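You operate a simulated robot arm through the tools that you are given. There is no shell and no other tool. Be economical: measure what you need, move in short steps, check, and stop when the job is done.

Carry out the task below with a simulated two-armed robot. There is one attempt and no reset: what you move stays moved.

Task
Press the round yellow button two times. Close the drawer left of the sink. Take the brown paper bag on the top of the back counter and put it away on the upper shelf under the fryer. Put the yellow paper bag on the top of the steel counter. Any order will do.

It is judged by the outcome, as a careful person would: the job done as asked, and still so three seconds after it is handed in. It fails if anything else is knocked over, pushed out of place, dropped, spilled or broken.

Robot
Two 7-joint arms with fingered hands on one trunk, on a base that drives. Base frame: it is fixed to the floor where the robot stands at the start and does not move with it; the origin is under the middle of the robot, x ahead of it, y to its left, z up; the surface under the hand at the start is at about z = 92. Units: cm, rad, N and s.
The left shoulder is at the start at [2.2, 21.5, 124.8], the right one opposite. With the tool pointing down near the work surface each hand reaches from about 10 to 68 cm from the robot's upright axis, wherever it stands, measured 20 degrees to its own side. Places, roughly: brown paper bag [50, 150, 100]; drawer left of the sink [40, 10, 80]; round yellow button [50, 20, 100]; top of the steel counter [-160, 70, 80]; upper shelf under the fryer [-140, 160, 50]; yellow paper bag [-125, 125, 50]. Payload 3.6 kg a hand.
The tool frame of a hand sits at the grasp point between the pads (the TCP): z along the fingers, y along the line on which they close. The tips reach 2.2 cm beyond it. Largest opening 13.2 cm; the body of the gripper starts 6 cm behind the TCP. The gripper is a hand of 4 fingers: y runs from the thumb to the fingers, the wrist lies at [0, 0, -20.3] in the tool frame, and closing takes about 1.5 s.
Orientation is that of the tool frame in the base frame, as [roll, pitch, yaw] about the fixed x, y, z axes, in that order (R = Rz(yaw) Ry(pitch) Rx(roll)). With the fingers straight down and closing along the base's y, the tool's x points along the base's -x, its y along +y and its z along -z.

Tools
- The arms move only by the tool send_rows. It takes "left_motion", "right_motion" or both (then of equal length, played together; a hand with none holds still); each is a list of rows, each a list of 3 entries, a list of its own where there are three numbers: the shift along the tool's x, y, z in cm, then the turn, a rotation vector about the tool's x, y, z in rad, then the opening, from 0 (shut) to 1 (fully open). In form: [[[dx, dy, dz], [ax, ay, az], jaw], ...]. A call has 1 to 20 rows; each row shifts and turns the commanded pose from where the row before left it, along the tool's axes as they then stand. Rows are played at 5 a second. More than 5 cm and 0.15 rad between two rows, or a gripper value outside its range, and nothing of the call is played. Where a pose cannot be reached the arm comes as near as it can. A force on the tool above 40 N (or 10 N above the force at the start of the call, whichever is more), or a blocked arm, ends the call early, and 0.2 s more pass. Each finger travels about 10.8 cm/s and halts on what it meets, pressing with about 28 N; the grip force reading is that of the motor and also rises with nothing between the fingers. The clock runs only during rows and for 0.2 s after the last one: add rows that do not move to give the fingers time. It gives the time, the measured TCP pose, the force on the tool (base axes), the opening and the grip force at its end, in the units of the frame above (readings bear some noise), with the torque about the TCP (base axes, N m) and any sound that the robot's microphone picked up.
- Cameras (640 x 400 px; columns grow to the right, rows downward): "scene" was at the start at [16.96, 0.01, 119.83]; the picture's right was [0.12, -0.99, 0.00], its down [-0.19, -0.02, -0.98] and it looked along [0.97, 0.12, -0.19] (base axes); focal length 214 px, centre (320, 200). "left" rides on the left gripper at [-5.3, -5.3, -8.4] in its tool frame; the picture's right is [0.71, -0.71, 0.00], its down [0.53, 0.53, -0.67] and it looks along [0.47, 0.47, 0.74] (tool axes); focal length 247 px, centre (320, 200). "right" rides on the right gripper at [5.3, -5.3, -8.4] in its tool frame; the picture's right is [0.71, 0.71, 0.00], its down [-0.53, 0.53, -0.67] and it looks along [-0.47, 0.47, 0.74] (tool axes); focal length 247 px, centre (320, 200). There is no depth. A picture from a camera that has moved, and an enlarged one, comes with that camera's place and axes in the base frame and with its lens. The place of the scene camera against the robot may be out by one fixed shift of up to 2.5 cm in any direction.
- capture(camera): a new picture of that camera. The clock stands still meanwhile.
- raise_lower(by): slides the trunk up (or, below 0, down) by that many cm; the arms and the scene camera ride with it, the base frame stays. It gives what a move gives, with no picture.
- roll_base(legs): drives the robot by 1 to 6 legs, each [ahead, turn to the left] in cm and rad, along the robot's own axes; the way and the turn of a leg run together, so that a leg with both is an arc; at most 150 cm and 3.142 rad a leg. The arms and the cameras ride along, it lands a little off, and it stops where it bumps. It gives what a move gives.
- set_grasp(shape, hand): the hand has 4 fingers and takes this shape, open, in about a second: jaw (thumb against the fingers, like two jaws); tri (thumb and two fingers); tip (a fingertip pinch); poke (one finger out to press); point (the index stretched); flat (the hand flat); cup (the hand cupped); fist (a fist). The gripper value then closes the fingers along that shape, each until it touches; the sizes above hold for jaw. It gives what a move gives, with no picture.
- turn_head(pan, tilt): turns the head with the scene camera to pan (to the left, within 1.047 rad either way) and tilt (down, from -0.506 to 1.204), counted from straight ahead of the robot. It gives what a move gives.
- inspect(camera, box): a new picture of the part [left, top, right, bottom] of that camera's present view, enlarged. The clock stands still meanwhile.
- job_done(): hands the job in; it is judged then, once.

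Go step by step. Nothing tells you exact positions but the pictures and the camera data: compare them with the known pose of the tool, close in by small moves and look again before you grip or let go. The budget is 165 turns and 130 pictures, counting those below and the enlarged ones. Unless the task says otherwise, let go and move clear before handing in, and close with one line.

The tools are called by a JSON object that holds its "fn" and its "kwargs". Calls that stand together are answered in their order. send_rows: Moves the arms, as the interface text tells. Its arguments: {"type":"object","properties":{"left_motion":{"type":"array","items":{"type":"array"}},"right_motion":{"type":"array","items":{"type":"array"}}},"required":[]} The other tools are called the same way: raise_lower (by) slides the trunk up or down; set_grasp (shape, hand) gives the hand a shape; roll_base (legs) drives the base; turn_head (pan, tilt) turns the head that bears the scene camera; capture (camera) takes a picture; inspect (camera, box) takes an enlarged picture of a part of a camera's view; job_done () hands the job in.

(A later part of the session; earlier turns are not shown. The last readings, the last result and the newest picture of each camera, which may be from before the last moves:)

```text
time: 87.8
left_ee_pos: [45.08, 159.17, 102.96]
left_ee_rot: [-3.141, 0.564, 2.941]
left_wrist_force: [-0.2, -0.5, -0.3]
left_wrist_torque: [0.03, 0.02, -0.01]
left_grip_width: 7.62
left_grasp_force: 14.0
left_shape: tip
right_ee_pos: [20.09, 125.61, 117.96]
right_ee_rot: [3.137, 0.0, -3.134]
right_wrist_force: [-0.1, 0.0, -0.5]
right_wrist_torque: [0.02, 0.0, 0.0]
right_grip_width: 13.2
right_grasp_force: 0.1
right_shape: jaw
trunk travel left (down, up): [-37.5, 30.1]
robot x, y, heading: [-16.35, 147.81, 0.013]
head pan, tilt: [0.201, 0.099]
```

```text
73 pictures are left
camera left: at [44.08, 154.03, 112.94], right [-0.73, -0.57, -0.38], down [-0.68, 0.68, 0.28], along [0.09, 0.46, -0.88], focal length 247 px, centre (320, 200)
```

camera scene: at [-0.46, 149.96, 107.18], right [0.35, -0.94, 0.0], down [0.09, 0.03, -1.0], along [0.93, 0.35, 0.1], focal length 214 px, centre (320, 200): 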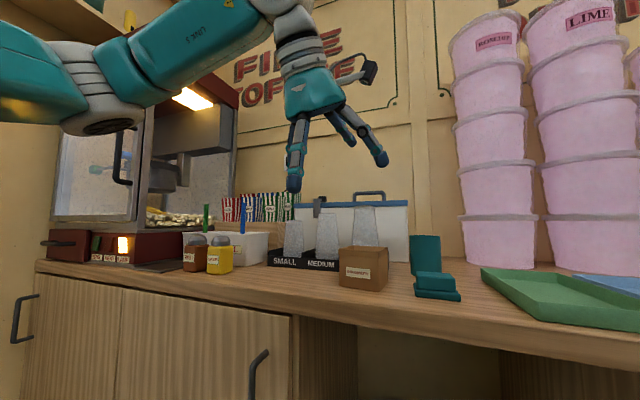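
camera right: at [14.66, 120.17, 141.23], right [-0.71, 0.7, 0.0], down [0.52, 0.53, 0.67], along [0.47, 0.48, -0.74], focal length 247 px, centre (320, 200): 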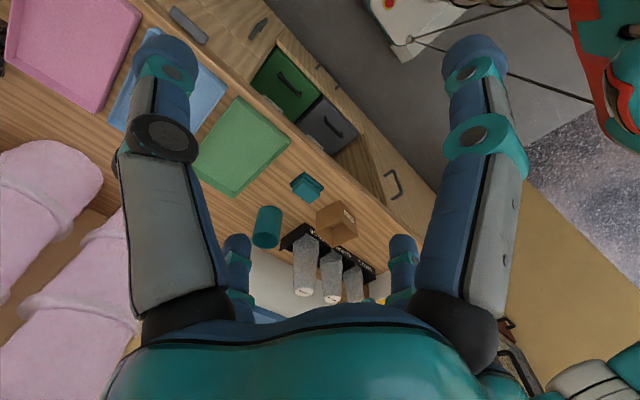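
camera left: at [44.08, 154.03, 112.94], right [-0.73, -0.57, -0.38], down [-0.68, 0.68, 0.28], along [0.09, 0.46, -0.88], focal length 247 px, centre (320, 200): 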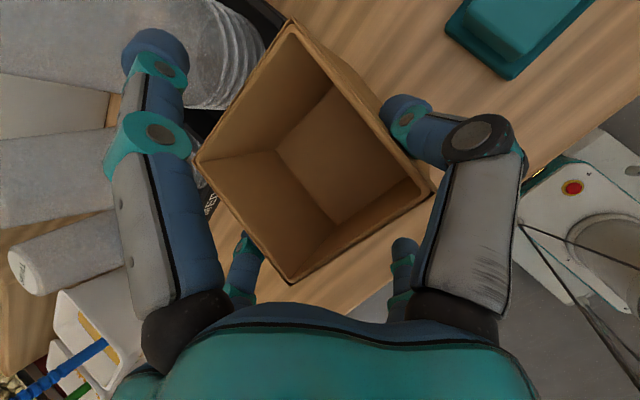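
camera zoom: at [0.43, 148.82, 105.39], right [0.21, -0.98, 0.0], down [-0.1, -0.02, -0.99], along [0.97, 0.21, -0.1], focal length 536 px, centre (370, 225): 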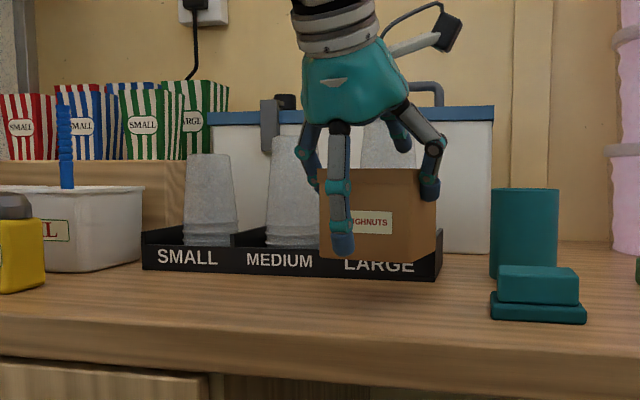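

The bag is lifted upright and nothing else moved. I raise and retract it, and at the same time turn the right hand so its camera can look behind me to find what blocked the base.

{"fn": "send_rows", "kwargs": {"left_motion": [[[-1.6, 0, -2.53], [0, 0, 0], 0.15], [[-1.6, 0, -2.53], [0, 0, 0], 0.15], [[-1.6, 0, -2.53], [0, 0, 0], 0.15], [[-1.6, 0, -2.53], [0, 0, 0], 0.15], [[2.48, -0.6, -1.58], [0, 0, 0], 0.15], [[2.48, -0.6, -1.58], [0, 0, 0], 0.15], [[2.48, -0.6, -1.58], [0, 0, 0], 0.15], [[2.48, -0.6, -1.58], [0, 0, 0], 0.15], [[0, 0, 0], [0, 0, 0], 0.15], [[0, 0, 0], [0, 0, 0], 0.15], [[0, 0, 0], [0, 0, 0], 0.15], [[0, 0, 0], [0, 0, 0], 0.15], [[0, 0, 0], [0, 0, 0], 0.15], [[0, 0, 0], [0, 0, 0], 0.15]], "right_motion": [[[0, 0, 0], [0, 0, 0.15], 1], [[0, 0, 0], [0, 0, 0.15], 1], [[0, 0, 0], [0, 0, 0.15], 1], [[0, 0, 0], [0, 0, 0.15], 1], [[0, 0, 0], [0, 0, 0.15], 1], [[0, 0, 0], [0, 0, 0.15], 1], [[0, 0, 0], [0, 0, 0.15], 1], [[0, 0, 0], [0, 0, 0.15], 1], [[0, 0, 0], [0, 0, 0.15], 1], [[0, 0, 0], [0, 0, 0.15], 1], [[0, 0, 0], [0, 0, 0.15], 1], [[0, 0, 0], [0, 0, 0.15], 1], [[0, 0, 0], [0, 0, 0.15], 1], [[0, 0, 0], [0, 0, 0.15], 1]]}}

{"fn": "capture", "kwargs": {"camera": "right"}}

{"fn": "capture", "kwargs": {"camera": "left"}}

```text
time: 90.8
left_ee_pos: [32.98, 159.22, 114.92]
left_ee_rot: [-3.141, 0.563, 2.939]
left_wrist_force: [-1.0, -0.3, -0.4]
left_wrist_torque: [0.02, 0.03, -0.01]
left_grip_width: 7.64
left_grasp_force: 13.9
left_shape: tip
right_ee_pos: [19.89, 125.59, 117.93]
right_ee_rot: [-3.141, -0.003, 1.049]
right_wrist_force: [1.1, 0.0, 0.0]
right_wrist_torque: [0.02, -0.04, -0.02]
right_grip_width: 13.17
right_grasp_force: 0.1
right_shape: jaw
trunk travel left (down, up): [-37.5, 30.1]
robot x, y, heading: [-16.32, 148.02, 0.01]
head pan, tilt: [0.201, 0.099]
```

```text
72 pictures are left
camera right: at [17.93, 132.87, 126.27], right [0.97, 0.26, 0.0], down [0.19, -0.72, 0.67], along [0.17, -0.64, -0.74], focal length 247 px, centre (320, 200)
```

right: 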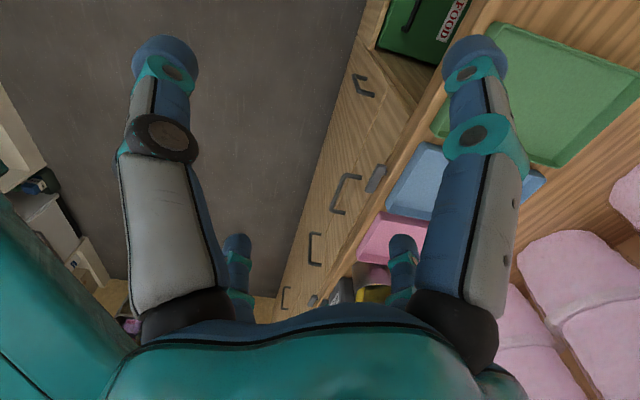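

```text
71 pictures are left
camera left: at [32.0, 154.0, 124.85], right [-0.73, -0.57, -0.38], down [-0.68, 0.68, 0.28], along [0.09, 0.46, -0.88], focal length 247 px, centre (320, 200)
```

left: 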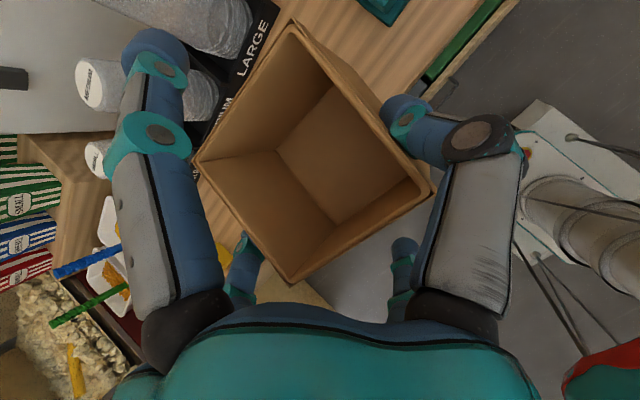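

{"fn": "send_rows", "kwargs": {"right_motion": [[[0, 0, 0], [0, 0, 0.15], 1], [[0, 0, 0], [0, 0, 0.15], 1], [[0, 0, 0], [0, 0, 0.15], 1], [[0, 0, 0], [0, 0, 0.15], 1], [[0, 0, 0], [0, 0, 0.15], 1], [[0, 0, 0], [0, 0, 0.15], 1], [[0, 0, 0], [0, 0, 0.15], 1], [[0, 0, 0], [0, 0, 0.15], 1]]}}

{"fn": "capture", "kwargs": {"camera": "right"}}

```text
time: 92.6
left_ee_pos: [33.07, 159.26, 114.9]
left_ee_rot: [-3.139, 0.565, 2.94]
left_wrist_force: [0.1, 0.5, 0.0]
left_wrist_torque: [0.02, 0.07, 0.02]
left_grip_width: 7.63
left_grasp_force: 14.2
left_shape: tip
right_ee_pos: [20.02, 125.51, 117.9]
right_ee_rot: [-3.14, -0.001, -0.153]
right_wrist_force: [0.5, -0.3, 0.5]
right_wrist_torque: [-0.01, -0.01, 0.01]
right_grip_width: 13.18
right_grasp_force: 0.0
right_shape: jaw
trunk travel left (down, up): [-37.5, 30.1]
robot x, y, heading: [-16.22, 148.02, 0.014]
head pan, tilt: [0.201, 0.099]
```

```text
70 pictures are left
camera right: at [26.03, 130.05, 126.28], right [0.59, -0.81, 0.0], down [-0.6, -0.44, 0.67], along [-0.54, -0.39, -0.74], focal length 247 px, centre (320, 200)
```

right: 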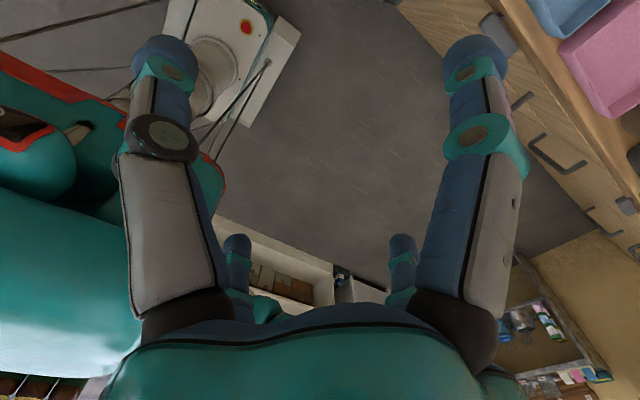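

Floor behind is clear, so likely an elbow touched something on the counters. I reverse to the aisle's middle and turn in smaller steps.

{"fn": "roll_base", "kwargs": {"legs": [[-24, 0], [0, 0.7]]}}

{"fn": "turn_head", "kwargs": {"pan": 1.0, "tilt": 0.2}}

{"fn": "capture", "kwargs": {"camera": "scene"}}

```text
time: 96.3
left_ee_pos: [-8.85, 187.17, 114.96]
left_ee_rot: [-3.139, 0.564, -2.673]
left_wrist_force: [-0.4, -0.3, -1.1]
left_wrist_torque: [0.01, 0.02, 0.0]
left_grip_width: 7.62
left_grasp_force: 14.2
left_shape: tip
right_ee_pos: [1.8, 152.67, 118.17]
right_ee_rot: [3.141, -0.004, 0.517]
right_wrist_force: [-0.5, 0.4, -0.6]
right_wrist_torque: [0.02, -0.05, 0.04]
right_grip_width: 13.2
right_grasp_force: 0.0
right_shape: jaw
trunk travel left (down, up): [-37.5, 30.1]
robot x, y, heading: [-38.71, 144.98, 0.691]
head pan, tilt: [0.201, 0.099]
stopped in leg 2: the robot was blocked; the commanded pose is now the measured one
```

```text
time: 97.4
left_ee_pos: [-8.53, 186.98, 114.98]
left_ee_rot: [-3.139, 0.564, -2.678]
left_wrist_force: [1.3, 0.1, -0.5]
left_wrist_torque: [-0.02, 0.03, 0.0]
left_grip_width: 7.63
left_grasp_force: 14.3
left_shape: tip
right_ee_pos: [2.1, 152.52, 118.08]
right_ee_rot: [-3.141, 0.0, 0.516]
right_wrist_force: [0.0, 0.0, 0.4]
right_wrist_torque: [-0.01, 0.02, 0.01]
right_grip_width: 13.18
right_grasp_force: 0.0
right_shape: jaw
trunk travel left (down, up): [-37.5, 30.1]
robot x, y, heading: [-38.68, 145.03, 0.694]
head pan, tilt: [1.0, 0.201]
```

```text
69 pictures are left
camera scene: at [-33.76, 158.19, 104.46], right [0.99, 0.12, 0.0], down [0.02, -0.2, -0.98], along [-0.12, 0.97, -0.2], focal length 214 px, centre (320, 200)
```

scene: 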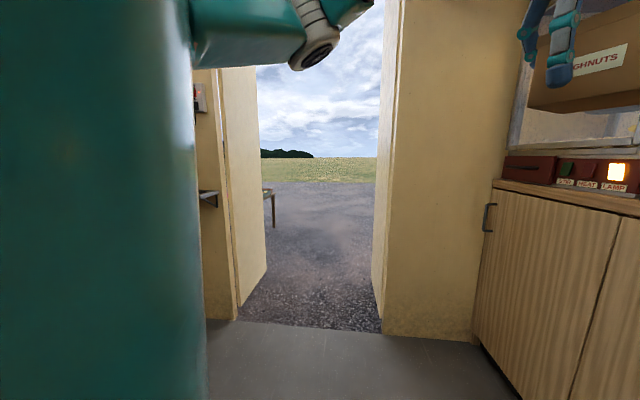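

{"fn": "roll_base", "kwargs": {"legs": [[10, 0], [0, 0.4]]}}

{"fn": "capture", "kwargs": {"camera": "right"}}

```text
time: 99.8
left_ee_pos: [-19.59, 202.03, 114.97]
left_ee_rot: [-3.14, 0.563, -2.275]
left_wrist_force: [-0.1, 0.1, -0.2]
left_wrist_torque: [-0.03, 0.0, 0.0]
left_grip_width: 7.62
left_grasp_force: 13.9
left_shape: tip
right_ee_pos: [3.78, 174.55, 117.99]
right_ee_rot: [-3.14, -0.003, 0.914]
right_wrist_force: [0.0, 0.1, -0.1]
right_wrist_torque: [-0.04, -0.01, 0.01]
right_grip_width: 13.21
right_grasp_force: 0.1
right_shape: jaw
trunk travel left (down, up): [-37.5, 30.1]
robot x, y, heading: [-29.09, 150.84, 1.093]
head pan, tilt: [1.0, 0.201]
```

```text
68 pictures are left
camera right: at [2.69, 181.88, 126.4], right [0.99, 0.13, 0.0], down [0.1, -0.74, 0.67], along [0.09, -0.66, -0.75], focal length 247 px, centre (320, 200)
```

right: 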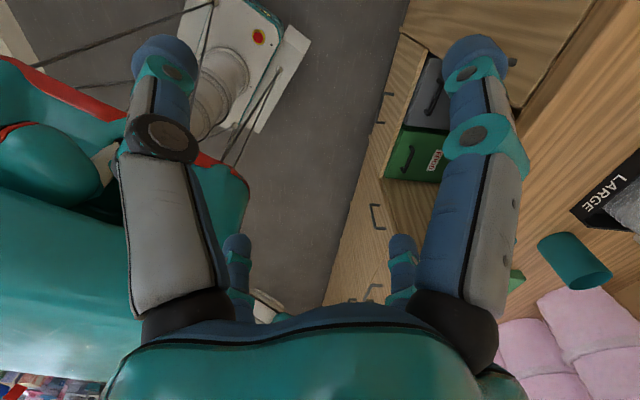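

That turn worked nearer the back counter. I continue in a zig-zag: reverse a bit, turn, go forward, turn.

{"fn": "roll_base", "kwargs": {"legs": [[-30, 0], [0, 0.6], [15, 0], [0, 0.5]]}}

{"fn": "turn_head", "kwargs": {"pan": 0.3, "tilt": 0.5}}

{"fn": "capture", "kwargs": {"camera": "scene"}}

```text
time: 104.0
left_ee_pos: [-64.77, 173.08, 115.85]
left_ee_rot: [3.137, 0.58, -1.67]
left_wrist_force: [-0.2, 1.8, -0.5]
left_wrist_torque: [-0.04, -0.05, -0.02]
left_grip_width: 7.57
left_grasp_force: 13.7
left_shape: tip
right_ee_pos: [-29.74, 163.65, 118.74]
right_ee_rot: [-3.138, -0.021, 1.526]
right_wrist_force: [-0.9, 1.6, -0.6]
right_wrist_torque: [-0.08, 0.0, -0.05]
right_grip_width: 13.21
right_grasp_force: 0.1
right_shape: jaw
trunk travel left (down, up): [-37.5, 30.1]
robot x, y, heading: [-40.64, 127.45, 1.727]
head pan, tilt: [1.0, 0.201]
stopped in leg 3: the robot was blocked; the commanded pose is now the measured one
```

```text
time: 105.0
left_ee_pos: [-64.59, 173.36, 115.74]
left_ee_rot: [3.139, 0.577, -1.672]
left_wrist_force: [-0.3, 0.1, -0.2]
left_wrist_torque: [0.03, 0.01, 0.04]
left_grip_width: 7.58
left_grasp_force: 14.1
left_shape: tip
right_ee_pos: [-29.77, 163.91, 118.72]
right_ee_rot: [-3.136, -0.017, 1.527]
right_wrist_force: [-0.2, 0.3, -0.4]
right_wrist_torque: [0.02, 0.01, 0.02]
right_grip_width: 13.23
right_grasp_force: 0.2
right_shape: jaw
trunk travel left (down, up): [-37.5, 30.1]
robot x, y, heading: [-40.81, 127.42, 1.728]
head pan, tilt: [0.3, 0.499]
```

```text
67 pictures are left
camera scene: at [-45.9, 142.13, 101.69], right [0.9, 0.44, 0.0], down [0.21, -0.43, -0.88], along [-0.39, 0.79, -0.48], focal length 214 px, centre (320, 200)
```

scene: 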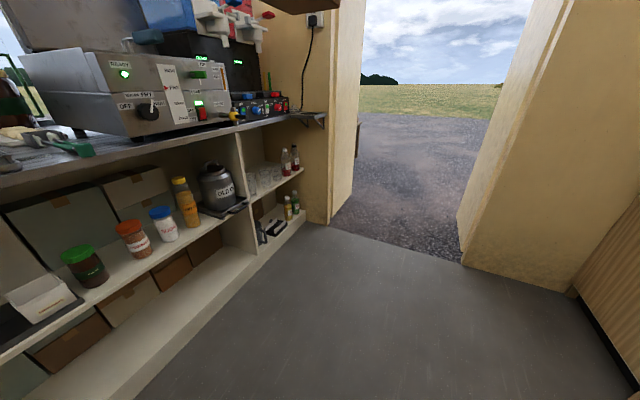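

Blocked again, with the robot slightly nose-up; I look down at the base.

{"fn": "turn_head", "kwargs": {"pan": 0, "tilt": 1.2}}

{"fn": "capture", "kwargs": {"camera": "scene"}}

{"fn": "capture", "kwargs": {"camera": "right"}}

{"fn": "capture", "kwargs": {"camera": "left"}}

```text
time: 106.1
left_ee_pos: [-64.73, 173.3, 115.87]
left_ee_rot: [3.138, 0.578, -1.673]
left_wrist_force: [-0.6, 0.2, -0.4]
left_wrist_torque: [0.0, 0.02, 0.01]
left_grip_width: 7.62
left_grasp_force: 13.4
left_shape: tip
right_ee_pos: [-29.67, 163.81, 118.67]
right_ee_rot: [-3.136, -0.017, 1.526]
right_wrist_force: [0.1, 0.5, 0.4]
right_wrist_torque: [-0.01, 0.03, -0.02]
right_grip_width: 13.2
right_grasp_force: 0.1
right_shape: jaw
trunk travel left (down, up): [-37.5, 30.1]
robot x, y, heading: [-40.75, 127.24, 1.726]
head pan, tilt: [0.0, 1.201]
```

```text
66 pictures are left
camera scene: at [-42.74, 139.47, 96.33], right [0.99, 0.16, 0.0], down [0.15, -0.92, -0.36], along [-0.06, 0.36, -0.93], focal length 214 px, centre (320, 200)
```

scene: 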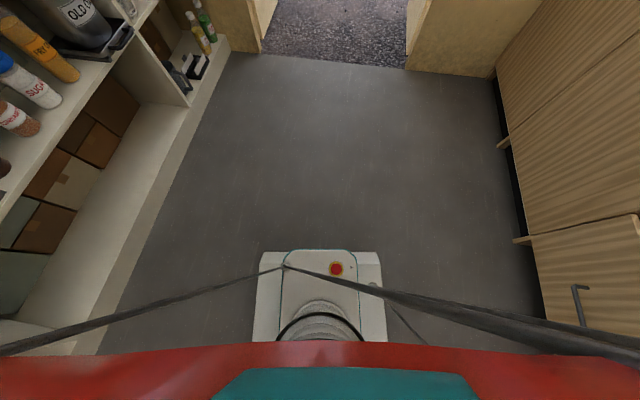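

```text
65 pictures are left
camera right: at [-34.83, 169.27, 127.11], right [0.74, 0.68, 0.01], down [0.51, -0.56, 0.66], along [0.45, -0.48, -0.75], focal length 247 px, centre (320, 200)
```

right: 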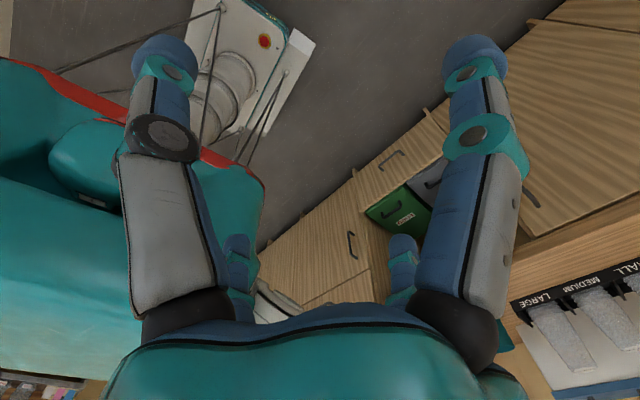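

```text
64 pictures are left
camera left: at [-59.3, 172.63, 125.64], right [0.64, -0.66, -0.39], down [-0.6, -0.75, 0.27], along [-0.47, 0.06, -0.88], focal length 247 px, centre (320, 200)
```

left: 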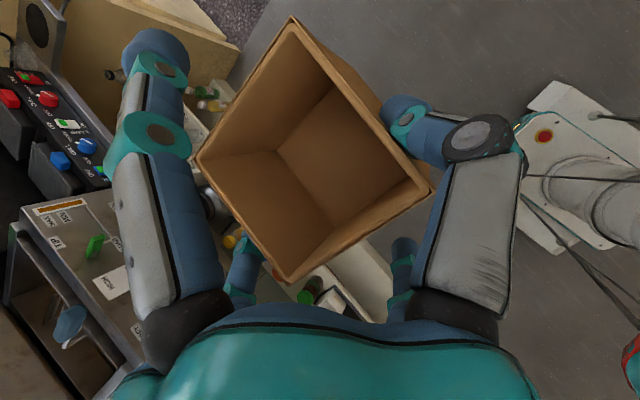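

{"fn": "inspect", "kwargs": {"camera": "right", "box": [210, 240, 370, 340]}}

```text
4.00 times, centred on (290, 290) of right
camera zoom: at [-34.83, 169.27, 127.11], right [0.74, 0.68, 0.01], down [0.51, -0.56, 0.66], along [0.45, -0.48, -0.75], focal length 988 px, centre (440, -160)
```

zoom: 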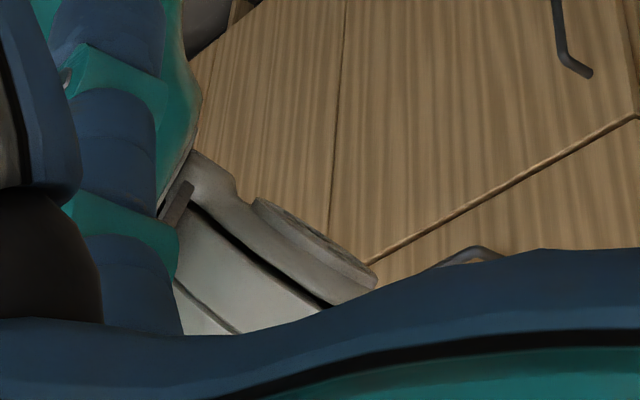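

I still see nothing near the base; I try the next turn in place and see.

{"fn": "roll_base", "kwargs": {"legs": [[0, 0.4]]}}

```text
time: 107.7
left_ee_pos: [-80.46, 160.29, 115.51]
left_ee_rot: [3.138, 0.579, -1.272]
left_wrist_force: [-0.2, -0.3, -0.8]
left_wrist_torque: [-0.01, 0.0, -0.02]
left_grip_width: 7.62
left_grasp_force: 14.4
left_shape: tip
right_ee_pos: [-44.59, 165.08, 118.57]
right_ee_rot: [-3.137, -0.017, 1.925]
right_wrist_force: [0.0, 0.5, -0.4]
right_wrist_torque: [0.01, -0.02, 0.0]
right_grip_width: 13.21
right_grasp_force: 0.0
right_shape: jaw
trunk travel left (down, up): [-37.5, 30.1]
robot x, y, heading: [-39.16, 128.1, 2.131]
head pan, tilt: [0.0, 1.201]
```

{"fn": "roll_base", "kwargs": {"legs": [[0, 0.5], [0, 0.5]]}}

{"fn": "turn_head", "kwargs": {"pan": -0.2, "tilt": 0.5}}

{"fn": "capture", "kwargs": {"camera": "scene"}}

```text
time: 111.0
left_ee_pos: [-89.66, 112.99, 115.8]
left_ee_rot: [-3.139, 0.577, -0.322]
left_wrist_force: [-0.4, -0.8, -0.4]
left_wrist_torque: [0.06, 0.05, -0.05]
left_grip_width: 7.59
left_grasp_force: 13.9
left_shape: tip
right_ee_pos: [-72.95, 145.06, 118.89]
right_ee_rot: [-3.139, -0.023, 2.874]
right_wrist_force: [0.2, -0.9, 0.2]
right_wrist_torque: [0.02, 0.04, -0.02]
right_grip_width: 13.19
right_grasp_force: 0.0
right_shape: jaw
trunk travel left (down, up): [-37.5, 30.1]
robot x, y, heading: [-39.11, 132.66, 3.108]
head pan, tilt: [0.0, 1.201]
stopped in leg 2: the robot was blocked; the commanded pose is now the measured one
```

```text
time: 112.0
left_ee_pos: [-89.8, 113.47, 115.83]
left_ee_rot: [3.137, 0.577, -0.324]
left_wrist_force: [0.2, 0.5, -0.7]
left_wrist_torque: [-0.03, -0.01, -0.02]
left_grip_width: 7.61
left_grasp_force: 13.9
left_shape: tip
right_ee_pos: [-72.98, 145.38, 118.78]
right_ee_rot: [-3.136, -0.017, 2.873]
right_wrist_force: [0.6, 0.7, -0.2]
right_wrist_torque: [0.01, 0.04, 0.02]
right_grip_width: 13.2
right_grasp_force: 0.1
right_shape: jaw
trunk travel left (down, up): [-37.5, 30.1]
robot x, y, heading: [-39.17, 132.42, 3.111]
head pan, tilt: [-0.201, 0.499]
```

```text
62 pictures are left
camera scene: at [-55.75, 133.95, 101.68], right [0.23, 0.97, 0.0], down [0.47, -0.11, -0.88], along [-0.85, 0.2, -0.48], focal length 214 px, centre (320, 200)
```

scene: 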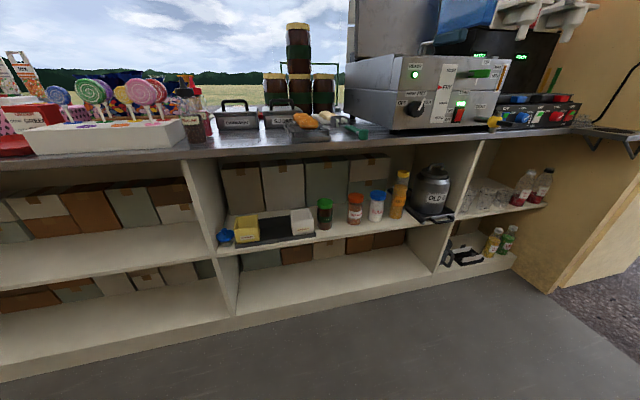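

Now facing the steel counter. The yellow bag is on the upper shelf, with a free gap beside it on a dark tray. Zooming in.

{"fn": "inspect", "kwargs": {"camera": "scene", "box": [190, 130, 430, 280]}}

{"fn": "inspect", "kwargs": {"camera": "scene", "box": [0, 40, 340, 200]}}

```text
2.67 times, centred on (310, 205) of scene
camera zoom: at [-55.75, 133.95, 101.68], right [0.23, 0.97, 0.0], down [0.47, -0.11, -0.88], along [-0.85, 0.2, -0.48], focal length 572 px, centre (347, 187)
```

zoom: 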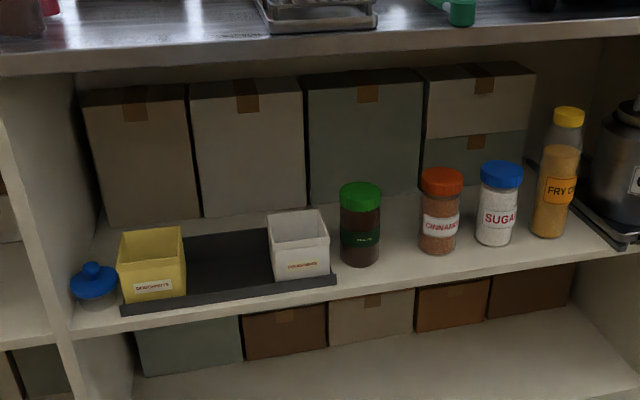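

```text
1.88 times, centred on (170, 120) of scene
camera zoom: at [-55.75, 133.95, 101.68], right [0.23, 0.97, 0.0], down [0.47, -0.11, -0.88], along [-0.85, 0.2, -0.48], focal length 404 px, centre (602, 351)
```

zoom: 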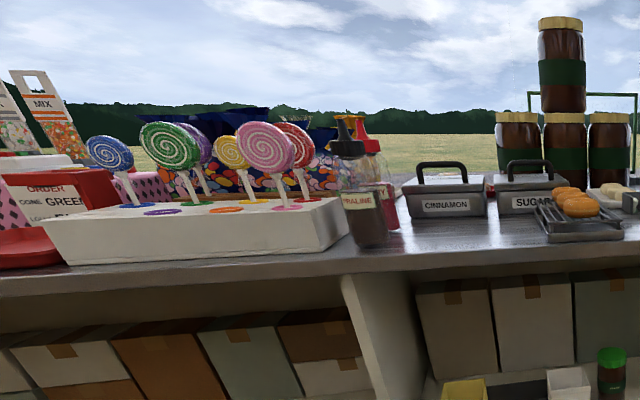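

The tray on the upper shelf holds yellow and white bags with a gap between. I plan to take the yellow bag out with the right hand first, then set the brown one in the freed space. I raise the trunk to look for free room on the steel counter top.

{"fn": "raise_lower", "kwargs": {"by": 40}}

{"fn": "turn_head", "kwargs": {"pan": 0.25, "tilt": 0.6}}

{"fn": "capture", "kwargs": {"camera": "scene"}}

```text
time: 115.0
left_ee_pos: [-89.77, 113.53, 145.82]
left_ee_rot: [3.138, 0.578, -0.325]
left_wrist_force: [0.3, 0.0, -0.4]
left_wrist_torque: [0.0, 0.0, 0.03]
left_grip_width: 7.58
left_grasp_force: 14.0
left_shape: tip
right_ee_pos: [-72.99, 145.43, 148.89]
right_ee_rot: [-3.134, -0.018, 2.873]
right_wrist_force: [-0.1, 0.1, -0.6]
right_wrist_torque: [-0.01, -0.01, 0.03]
right_grip_width: 13.21
right_grasp_force: 0.0
right_shape: jaw
right hand out of reach, approached as far as the arm can: row 1
trunk travel left (down, up): [-67.6, 0.0]
robot x, y, heading: [-39.3, 132.71, 3.113]
head pan, tilt: [-0.201, 0.499]
```

```text
time: 115.9
left_ee_pos: [-89.86, 113.65, 145.79]
left_ee_rot: [3.14, 0.576, -0.325]
left_wrist_force: [-0.2, -0.8, -0.2]
left_wrist_torque: [0.01, -0.01, -0.01]
left_grip_width: 7.6
left_grasp_force: 14.5
left_shape: tip
right_ee_pos: [-72.91, 145.33, 148.82]
right_ee_rot: [-3.134, -0.017, 2.873]
right_wrist_force: [0.0, 0.4, 0.4]
right_wrist_torque: [0.01, 0.0, -0.02]
right_grip_width: 13.19
right_grasp_force: 0.0
right_shape: jaw
trunk travel left (down, up): [-67.6, 0.0]
robot x, y, heading: [-39.25, 132.74, 3.11]
head pan, tilt: [0.25, 0.6]
```

```text
59 pictures are left
camera scene: at [-55.38, 129.96, 131.22], right [-0.22, 0.98, 0.0], down [0.55, 0.12, -0.82], along [-0.81, -0.18, -0.57], focal length 214 px, centre (320, 200)
```

scene: 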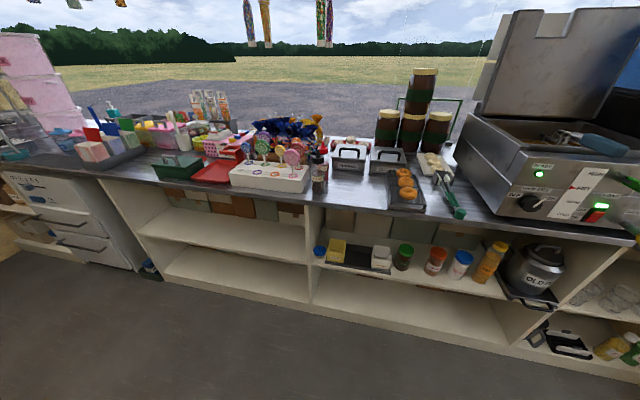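

{"fn": "inspect", "kwargs": {"camera": "scene", "box": [220, 120, 460, 280]}}

```text
2.50 times, centred on (340, 200) of scene
camera zoom: at [-55.38, 129.96, 131.22], right [-0.22, 0.98, 0.0], down [0.55, 0.12, -0.82], along [-0.81, -0.18, -0.57], focal length 536 px, centre (270, 200)
```

zoom: 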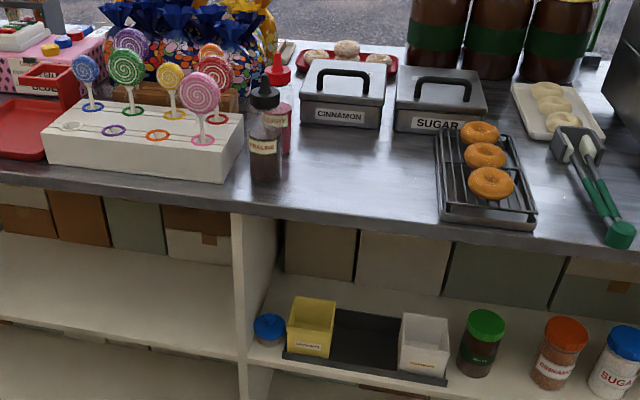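

There is a free 20×25 cm spot on the steel counter top around (−128, 128), right above. I retract the left hand with the brown bag and unwind the right hand, then drive closer (my rear evidently is ~75 cm long and touched the back counter).

{"fn": "send_rows", "kwargs": {"left_motion": [[[3.26, 1.86, -2.06], [0, 0, 0], 0.15], [[3.26, 1.86, -2.06], [0, 0, 0], 0.15], [[3.26, 1.86, -2.06], [0, 0, 0], 0.15], [[3.26, 1.86, -2.06], [0, 0, 0], 0.15], [[3.26, 1.86, -2.06], [0, 0, 0], 0.15], [[0, 0, 0], [0, 0, 0], 0.15], [[0, 0, 0], [0, 0, 0], 0.15], [[0, 0, 0], [0, 0, 0], 0.15], [[0, 0, 0], [0, 0, 0], 0.15], [[0, 0, 0], [0, 0, 0], 0.15], [[0, 0, 0], [0, 0, 0], 0.15], [[0, 0, 0], [0, 0, 0], 0.15], [[0, 0, 0], [0, 0, 0], 0.15], [[0, 0, 0], [0, 0, 0], 0.15], [[0, 0, 0], [0, 0, 0], 0.15], [[0, 0, 0], [0, 0, 0], 0.15], [[0, 0, 0], [0, 0, 0], 0.15], [[0, 0, 0], [0, 0, 0], 0.15], [[0, 0, 0], [0, 0, 0], 0.15], [[0, 0, 0], [0, 0, 0], 0.15]], "right_motion": [[[0, 0, 0], [0, 0, -0.15], 1], [[0, 0, 0], [0, 0, -0.15], 1], [[0, 0, 0], [0, 0, -0.15], 1], [[0, 0, 0], [0, 0, -0.15], 1], [[0, 0, 0], [0, 0, -0.15], 1], [[0, 0, 0], [0, 0, -0.15], 1], [[0, 0, 0], [0, 0, -0.15], 1], [[0, 0, 0], [0, 0, -0.15], 1], [[0, 0, 0], [0, 0, -0.15], 1], [[0, 0, 0], [0, 0, -0.15], 1], [[0, 0, 0], [0, 0, -0.15], 1], [[0, 0, 0], [0, 0, -0.15], 1], [[0, 0, 0], [0, 0, -0.15], 1], [[0, 0, 0], [0, 0, -0.15], 1], [[0, 0, 0], [0, 0, -0.15], 1], [[0, 0, 0], [0, 0, -0.15], 1], [[0, 0, 0], [0, 0, -0.15], 1], [[0, 0, 0], [0, 0, -0.15], 1], [[0, 0, 0], [0, 0, -0.15], 1], [[0, 0, 0], [0, 0, -0.15], 1]]}}

{"fn": "roll_base", "kwargs": {"legs": [[12, 0], [8, 0.4], [8, -0.37]]}}

{"fn": "turn_head", "kwargs": {"pan": 0.2, "tilt": 0.7}}

{"fn": "capture", "kwargs": {"camera": "scene"}}

```text
time: 120.1
left_ee_pos: [-74.21, 98.4, 145.54]
left_ee_rot: [3.138, 0.579, -0.325]
left_wrist_force: [-0.1, -0.2, 0.3]
left_wrist_torque: [-0.01, -0.01, 0.02]
left_grip_width: 7.58
left_grasp_force: 13.9
left_shape: tip
right_ee_pos: [-72.93, 145.42, 148.94]
right_ee_rot: [3.133, 0.017, -0.409]
right_wrist_force: [-0.2, -1.0, 0.3]
right_wrist_torque: [0.0, 0.02, 0.0]
right_grip_width: 13.2
right_grasp_force: 0.2
right_shape: jaw
trunk travel left (down, up): [-67.6, 0.0]
robot x, y, heading: [-39.61, 132.74, 3.111]
head pan, tilt: [0.25, 0.6]
```

```text
time: 123.3
left_ee_pos: [-89.4, 89.3, 145.34]
left_ee_rot: [-3.139, 0.571, -0.098]
left_wrist_force: [0.1, -0.1, -0.3]
left_wrist_torque: [0.0, -0.01, -0.02]
left_grip_width: 7.54
left_grasp_force: 14.0
left_shape: tip
right_ee_pos: [-98.15, 135.69, 148.95]
right_ee_rot: [3.132, 0.017, -0.199]
right_wrist_force: [-0.9, 0.6, 0.6]
right_wrist_torque: [0.03, -0.06, 0.02]
right_grip_width: 13.21
right_grasp_force: 0.1
right_shape: jaw
trunk travel left (down, up): [-67.6, 0.0]
robot x, y, heading: [-62.55, 131.8, -2.905]
head pan, tilt: [0.25, 0.6]
stopped in leg 3: the robot was blocked; the commanded pose is now the measured one
```

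```text
time: 124.0
left_ee_pos: [-89.35, 89.33, 145.56]
left_ee_rot: [3.141, 0.572, -0.099]
left_wrist_force: [-0.7, -0.3, -0.9]
left_wrist_torque: [0.01, -0.02, -0.02]
left_grip_width: 7.57
left_grasp_force: 14.0
left_shape: tip
right_ee_pos: [-98.0, 135.69, 148.94]
right_ee_rot: [3.13, 0.018, -0.198]
right_wrist_force: [-0.8, 0.4, 0.2]
right_wrist_torque: [0.02, -0.02, 0.01]
right_grip_width: 13.21
right_grasp_force: 0.1
right_shape: jaw
trunk travel left (down, up): [-67.6, 0.0]
robot x, y, heading: [-62.75, 131.46, -2.908]
head pan, tilt: [0.201, 0.7]
```

```text
57 pictures are left
camera scene: at [-77.72, 125.19, 130.33], right [-0.42, 0.91, 0.0], down [0.59, 0.27, -0.76], along [-0.69, -0.32, -0.65], focal length 214 px, centre (320, 200)
```

scene: 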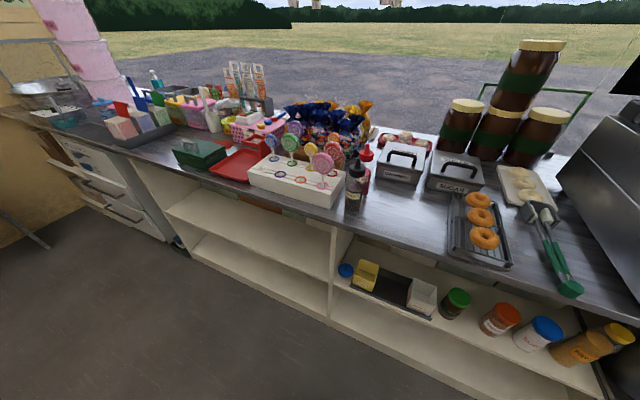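

I'm at a usable spot: the yellow bag is ~62 cm ahead of my right arm. I align the right hand (tip shape, tilted toward the shelf), then lower the trunk.

{"fn": "set_grasp", "kwargs": {"shape": "tip", "hand": "right"}}

{"fn": "send_rows", "kwargs": {"right_motion": [[[0, 0, 0], [0, 0, -0.1], 1], [[0, 0, 0], [0, 0, -0.1], 1], [[0, 0, 0], [0, -0.145, 0], 1], [[0, 0, 0], [0, -0.145, 0], 1], [[0, 0, 0], [0, -0.145, 0], 1], [[0, 0, 0], [0, -0.145, 0], 1], [[0, 0, 0], [0, 0, 0], 1]]}}

{"fn": "roll_base", "kwargs": {"legs": [[5, 0]]}}

{"fn": "raise_lower", "kwargs": {"by": -58}}

{"fn": "turn_head", "kwargs": {"pan": -0.15, "tilt": 0.3}}

{"fn": "capture", "kwargs": {"camera": "scene"}}

{"fn": "capture", "kwargs": {"camera": "right"}}

```text
time: 124.9
left_ee_pos: [-89.05, 89.35, 145.56]
left_ee_rot: [3.14, 0.575, -0.103]
left_wrist_force: [-0.5, -0.2, -1.1]
left_wrist_torque: [0.0, -0.03, 0.0]
left_grip_width: 7.54
left_grasp_force: 13.8
left_shape: tip
right_ee_pos: [-97.81, 135.89, 148.96]
right_ee_rot: [3.131, 0.019, -0.197]
right_wrist_force: [0.0, 0.3, 0.2]
right_wrist_torque: [0.02, -0.01, -0.02]
right_grip_width: 13.19
right_grasp_force: 0.1
right_shape: tip
trunk travel left (down, up): [-67.6, 0.0]
robot x, y, heading: [-62.53, 131.75, -2.912]
head pan, tilt: [0.201, 0.7]
```

```text
time: 126.5
left_ee_pos: [-89.16, 89.3, 145.61]
left_ee_rot: [3.141, 0.573, -0.098]
left_wrist_force: [-0.4, -0.7, -0.5]
left_wrist_torque: [0.03, 0.03, -0.02]
left_grip_width: 7.57
left_grasp_force: 14.1
left_shape: tip
right_ee_pos: [-97.71, 135.7, 149.02]
right_ee_rot: [3.134, 0.601, -0.002]
right_wrist_force: [-0.3, 0.0, -0.1]
right_wrist_torque: [0.0, 0.01, -0.01]
right_grip_width: 13.2
right_grasp_force: 0.0
right_shape: tip
trunk travel left (down, up): [-67.6, 0.0]
robot x, y, heading: [-62.4, 131.54, -2.904]
head pan, tilt: [0.201, 0.7]
```

```text
time: 127.4
left_ee_pos: [-93.23, 88.44, 145.68]
left_ee_rot: [3.138, 0.578, -0.101]
left_wrist_force: [0.8, 0.6, 0.1]
left_wrist_torque: [0.01, 0.03, -0.01]
left_grip_width: 7.55
left_grasp_force: 14.1
left_shape: tip
right_ee_pos: [-101.87, 134.78, 149.12]
right_ee_rot: [3.13, 0.606, -0.004]
right_wrist_force: [0.4, 0.7, 0.5]
right_wrist_torque: [0.02, 0.0, -0.02]
right_grip_width: 13.21
right_grasp_force: 0.0
right_shape: tip
trunk travel left (down, up): [-67.6, 0.0]
robot x, y, heading: [-67.22, 130.6, -2.909]
head pan, tilt: [0.201, 0.7]
```

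```text
refused: -58 is not a number from -40 to 40
```

```text
time: 128.3
left_ee_pos: [-93.91, 88.1, 145.59]
left_ee_rot: [3.139, 0.574, -0.102]
left_wrist_force: [-0.1, -0.6, -0.2]
left_wrist_torque: [0.01, -0.02, -0.04]
left_grip_width: 7.57
left_grasp_force: 13.7
left_shape: tip
right_ee_pos: [-102.52, 134.66, 149.05]
right_ee_rot: [3.131, 0.604, -0.002]
right_wrist_force: [0.3, -0.1, -0.1]
right_wrist_torque: [-0.01, 0.01, 0.0]
right_grip_width: 13.21
right_grasp_force: 0.1
right_shape: tip
trunk travel left (down, up): [-67.6, 0.0]
robot x, y, heading: [-67.27, 130.47, -2.912]
head pan, tilt: [-0.15, 0.3]
```

```text
56 pictures are left
camera scene: at [-83.91, 126.91, 133.96], right [-0.09, 1.0, 0.0], down [0.3, 0.03, -0.95], along [-0.95, -0.08, -0.3], focal length 214 px, centre (320, 200)
```

scene: 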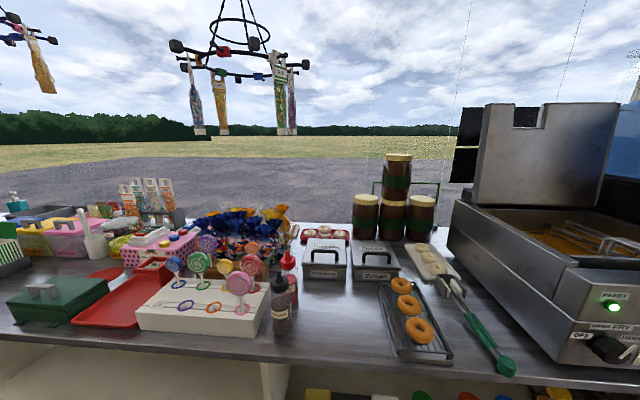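

```text
55 pictures are left
camera right: at [-93.48, 140.03, 152.9], right [0.59, -0.71, -0.4], down [-0.05, -0.52, 0.85], along [-0.81, -0.48, -0.34], focal length 247 px, centre (320, 200)
```

right: 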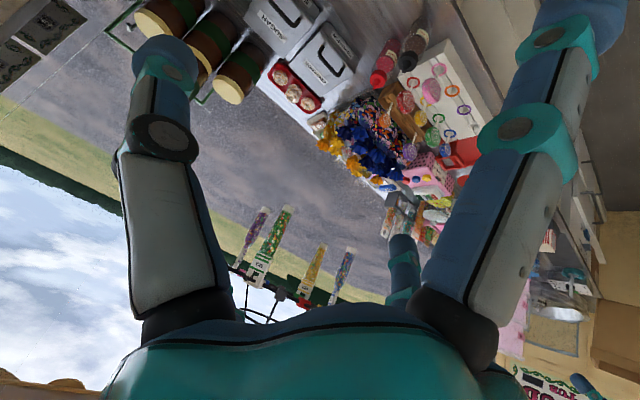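

{"fn": "raise_lower", "kwargs": {"by": -40}}

{"fn": "raise_lower", "kwargs": {"by": -18}}

{"fn": "turn_head", "kwargs": {"pan": -0.1, "tilt": 0.4}}

{"fn": "capture", "kwargs": {"camera": "scene"}}

{"fn": "capture", "kwargs": {"camera": "right"}}

```text
time: 132.1
left_ee_pos: [-93.79, 88.1, 105.61]
left_ee_rot: [3.141, 0.574, -0.1]
left_wrist_force: [0.3, -1.0, -0.5]
left_wrist_torque: [-0.02, 0.02, -0.01]
left_grip_width: 7.55
left_grasp_force: 14.1
left_shape: tip
right_ee_pos: [-102.49, 134.7, 109.07]
right_ee_rot: [3.133, 0.603, -0.001]
right_wrist_force: [0.9, -1.2, -0.8]
right_wrist_torque: [-0.02, 0.01, 0.0]
right_grip_width: 13.19
right_grasp_force: 0.1
right_shape: tip
trunk travel left (down, up): [-27.6, 40.0]
robot x, y, heading: [-67.45, 130.41, -2.906]
head pan, tilt: [-0.15, 0.3]
```

```text
time: 134.1
left_ee_pos: [-93.79, 88.28, 87.6]
left_ee_rot: [3.14, 0.574, -0.101]
left_wrist_force: [0.0, 0.2, -1.3]
left_wrist_torque: [0.01, -0.01, 0.0]
left_grip_width: 7.55
left_grasp_force: 14.7
left_shape: tip
right_ee_pos: [-102.45, 134.68, 91.06]
right_ee_rot: [3.131, 0.601, -0.002]
right_wrist_force: [0.3, -0.1, -0.5]
right_wrist_torque: [0.02, 0.04, -0.02]
right_grip_width: 13.2
right_grasp_force: 0.1
right_shape: tip
trunk travel left (down, up): [-9.6, 58.0]
robot x, y, heading: [-67.55, 130.55, -2.909]
head pan, tilt: [-0.15, 0.3]
```

```text
time: 134.8
left_ee_pos: [-93.83, 88.25, 87.63]
left_ee_rot: [3.139, 0.572, -0.102]
left_wrist_force: [-0.7, 0.4, -0.7]
left_wrist_torque: [-0.02, -0.03, 0.02]
left_grip_width: 7.54
left_grasp_force: 14.4
left_shape: tip
right_ee_pos: [-102.56, 134.67, 91.15]
right_ee_rot: [3.132, 0.604, 0.0]
right_wrist_force: [-0.5, 0.4, 0.1]
right_wrist_torque: [0.01, 0.0, -0.01]
right_grip_width: 13.18
right_grasp_force: 0.1
right_shape: tip
trunk travel left (down, up): [-9.6, 58.0]
robot x, y, heading: [-67.18, 130.59, -2.902]
head pan, tilt: [-0.099, 0.4]
```

```text
54 pictures are left
camera scene: at [-84.51, 126.29, 73.55], right [-0.13, 0.99, 0.0], down [0.39, 0.05, -0.92], along [-0.91, -0.12, -0.39], focal length 214 px, centre (320, 200)
```

scene: 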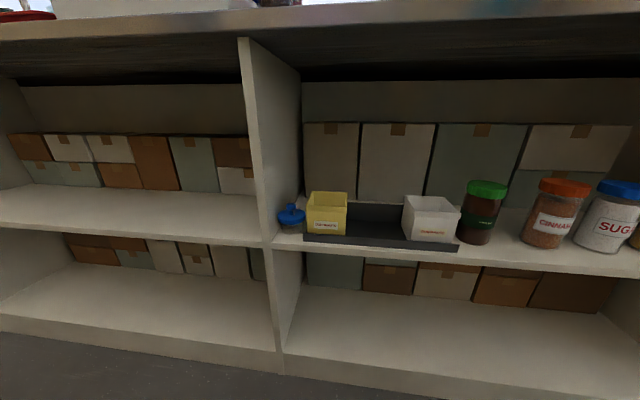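

```text
53 pictures are left
camera right: at [-93.5, 140.03, 94.89], right [0.59, -0.71, -0.39], down [-0.05, -0.52, 0.85], along [-0.81, -0.48, -0.34], focal length 247 px, centre (320, 200)
```

right: 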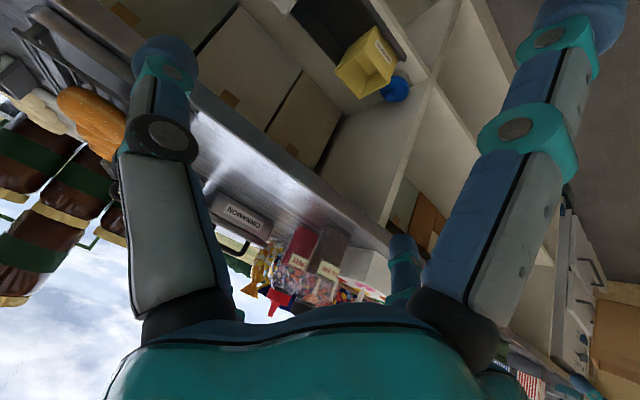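

A small blue-lidded jar stands tight against the yellow bag's left side, so I'll pinch only the bag's right wall (one finger inside). I measure the bag's position precisely.

{"fn": "inspect", "kwargs": {"camera": "right", "box": [300, 0, 460, 120]}}

{"fn": "inspect", "kwargs": {"camera": "scene", "box": [260, 160, 480, 280]}}

```text
3.33 times, centred on (380, 60) of right
camera zoom: at [-93.5, 140.03, 94.89], right [0.59, -0.71, -0.39], down [-0.05, -0.52, 0.85], along [-0.81, -0.48, -0.34], focal length 823 px, centre (120, 667)
```

zoom: 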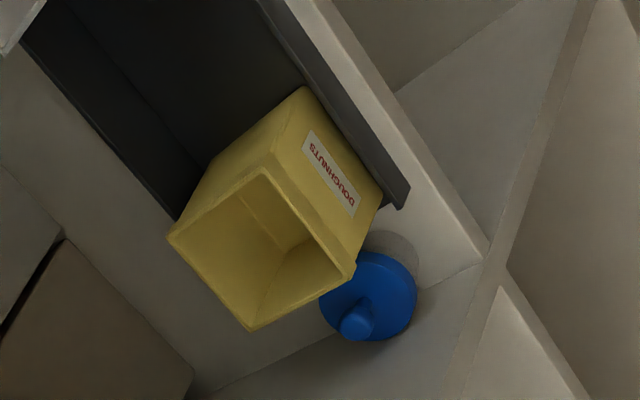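

```text
2.91 times, centred on (370, 220) of scene
camera zoom: at [-84.51, 126.29, 73.55], right [-0.13, 0.99, 0.0], down [0.39, 0.05, -0.92], along [-0.91, -0.12, -0.39], focal length 624 px, centre (174, 142)
```

zoom: 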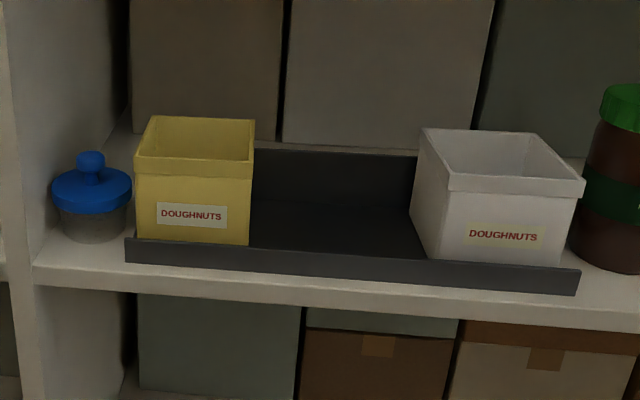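

The yellow bag's rim: x −122…−130.5, y 120…127.6, z≈55; shelf edge at x≈−119. Before reaching in, I test the right hand's tip closure in free air.

{"fn": "send_rows", "kwargs": {"right_motion": [[[0, 0, 0], [0, 0, 0], 0.05], [[0, 0, 0], [0, 0, 0], 0.05], [[0, 0, 0], [0, 0, 0], 0.05], [[0, 0, 0], [0, 0, 0], 0.05], [[0, 0, 0], [0, 0, 0], 0.05], [[0, 0, 0], [0, 0, 0], 0.05], [[0, 0, 0], [0, 0, 0], 0.05]]}}

{"fn": "capture", "kwargs": {"camera": "right"}}

{"fn": "send_rows", "kwargs": {"right_motion": [[[0, 0, 0], [0, 0, 0], 0.45], [[0, 0, 0], [0, 0, 0], 0.45], [[0, 0, 0], [0, 0, 0], 0.45], [[0, 0, 0], [0, 0, 0], 0.45]]}}

{"fn": "capture", "kwargs": {"camera": "right"}}

```text
time: 136.4
left_ee_pos: [-93.84, 88.25, 87.6]
left_ee_rot: [3.139, 0.572, -0.101]
left_wrist_force: [-0.2, 0.2, -0.3]
left_wrist_torque: [-0.01, -0.02, -0.02]
left_grip_width: 7.59
left_grasp_force: 13.8
left_shape: tip
right_ee_pos: [-102.64, 134.69, 91.19]
right_ee_rot: [3.133, 0.601, 0.0]
right_wrist_force: [-0.1, 0.5, 0.7]
right_wrist_torque: [0.03, -0.01, 0.0]
right_grip_width: 0.66
right_grasp_force: 0.0
right_shape: tip
trunk travel left (down, up): [-9.6, 58.0]
robot x, y, heading: [-67.67, 130.63, -2.907]
head pan, tilt: [-0.099, 0.4]
```

```text
50 pictures are left
camera right: at [-93.51, 140.03, 94.89], right [0.59, -0.71, -0.39], down [-0.05, -0.52, 0.85], along [-0.81, -0.48, -0.34], focal length 247 px, centre (320, 200)
```

right: 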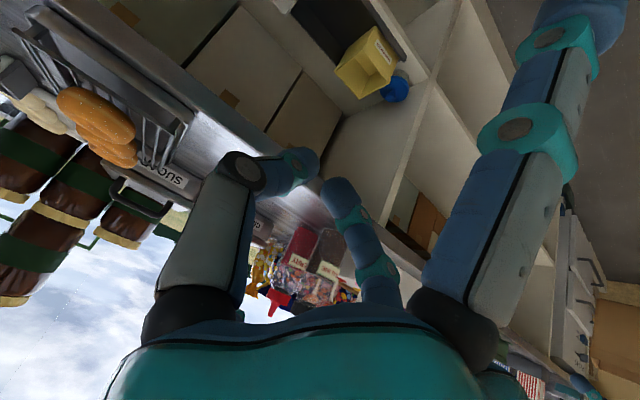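

```text
time: 137.4
left_ee_pos: [-93.86, 88.29, 87.63]
left_ee_rot: [-3.141, 0.572, -0.101]
left_wrist_force: [0.3, -0.2, -1.4]
left_wrist_torque: [0.03, -0.01, -0.03]
left_grip_width: 7.55
left_grasp_force: 14.0
left_shape: tip
right_ee_pos: [-102.68, 134.64, 91.05]
right_ee_rot: [3.134, 0.601, -0.001]
right_wrist_force: [0.7, 1.0, 0.0]
right_wrist_torque: [0.04, -0.01, 0.0]
right_grip_width: 5.91
right_grasp_force: 0.1
right_shape: tip
trunk travel left (down, up): [-9.6, 58.0]
robot x, y, heading: [-67.6, 131.28, -2.905]
head pan, tilt: [-0.099, 0.4]
```

```text
49 pictures are left
camera right: at [-93.51, 140.03, 94.89], right [0.59, -0.71, -0.39], down [-0.05, -0.52, 0.85], along [-0.81, -0.48, -0.34], focal length 247 px, centre (320, 200)
```

right: 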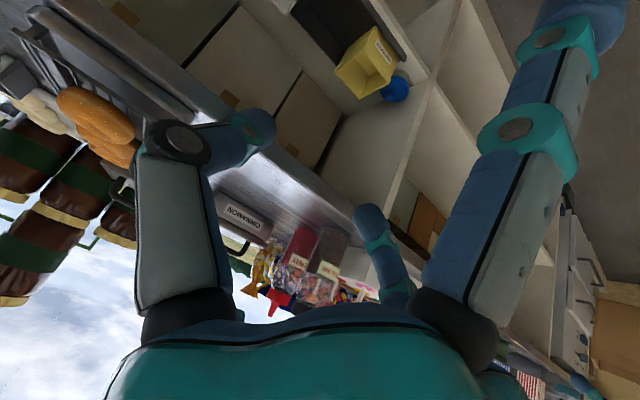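

Only the two pinching fingers close; the others stay splayed. I now bring the right hand down in front of the shelf with a slightly flatter tilt, half open.

{"fn": "send_rows", "kwargs": {"right_motion": [[[0, 0, 0], [0, -0.1, 0], 0.45], [[2.71, 1.04, 3.53], [0, 0, 0], 0.45], [[2.71, 1.04, 3.53], [0, 0, 0], 0.45], [[2.71, 1.04, 3.53], [0, 0, 0], 0.45], [[2.71, 1.04, 3.53], [0, 0, 0], 0.45], [[2.71, 1.04, 3.53], [0, 0, 0], 0.45], [[2.71, 1.04, 3.53], [0, 0, 0], 0.45], [[2.71, 1.04, 3.53], [0, 0, 0], 0.45], [[0, 0, 0], [0, 0, 0], 0.45]]}}

{"fn": "capture", "kwargs": {"camera": "scene"}}

{"fn": "capture", "kwargs": {"camera": "right"}}

```text
time: 139.4
left_ee_pos: [-93.84, 88.21, 87.51]
left_ee_rot: [3.14, 0.572, -0.103]
left_wrist_force: [-0.4, -0.4, -0.8]
left_wrist_torque: [-0.02, 0.01, -0.02]
left_grip_width: 7.55
left_grasp_force: 13.8
left_shape: tip
right_ee_pos: [-104.01, 127.2, 59.81]
right_ee_rot: [3.134, 0.699, -0.003]
right_wrist_force: [0.5, 0.5, -0.4]
right_wrist_torque: [0.02, -0.01, 0.01]
right_grip_width: 5.93
right_grasp_force: 0.0
right_shape: tip
trunk travel left (down, up): [-9.6, 58.0]
robot x, y, heading: [-67.43, 130.8, -2.909]
head pan, tilt: [-0.099, 0.4]
```

```text
48 pictures are left
camera scene: at [-84.52, 126.28, 73.52], right [-0.13, 0.99, 0.0], down [0.39, 0.05, -0.92], along [-0.91, -0.12, -0.39], focal length 214 px, centre (320, 200)
```

scene: 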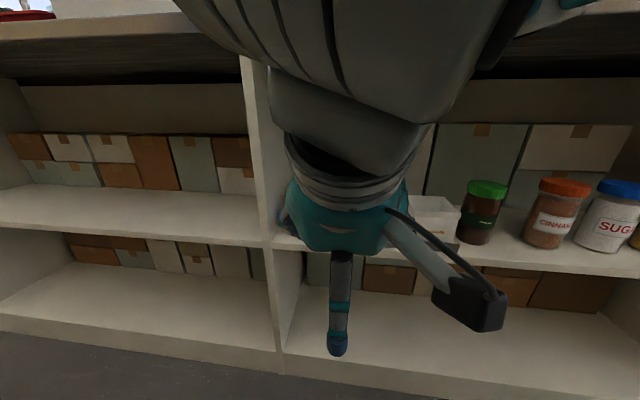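

```text
47 pictures are left
camera right: at [-94.51, 132.63, 62.78], right [0.54, -0.71, -0.45], down [0.03, -0.52, 0.85], along [-0.84, -0.48, -0.26], focal length 247 px, centre (320, 200)
```

right: 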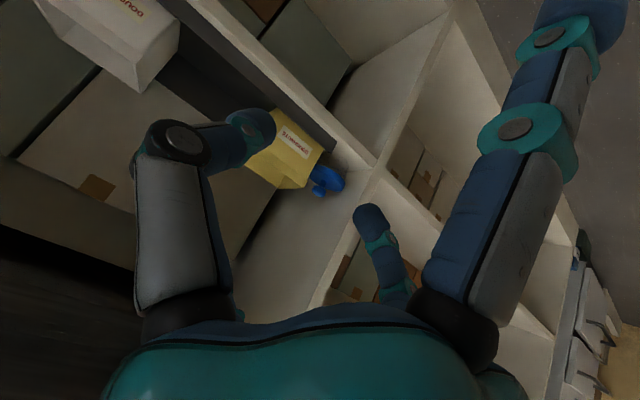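

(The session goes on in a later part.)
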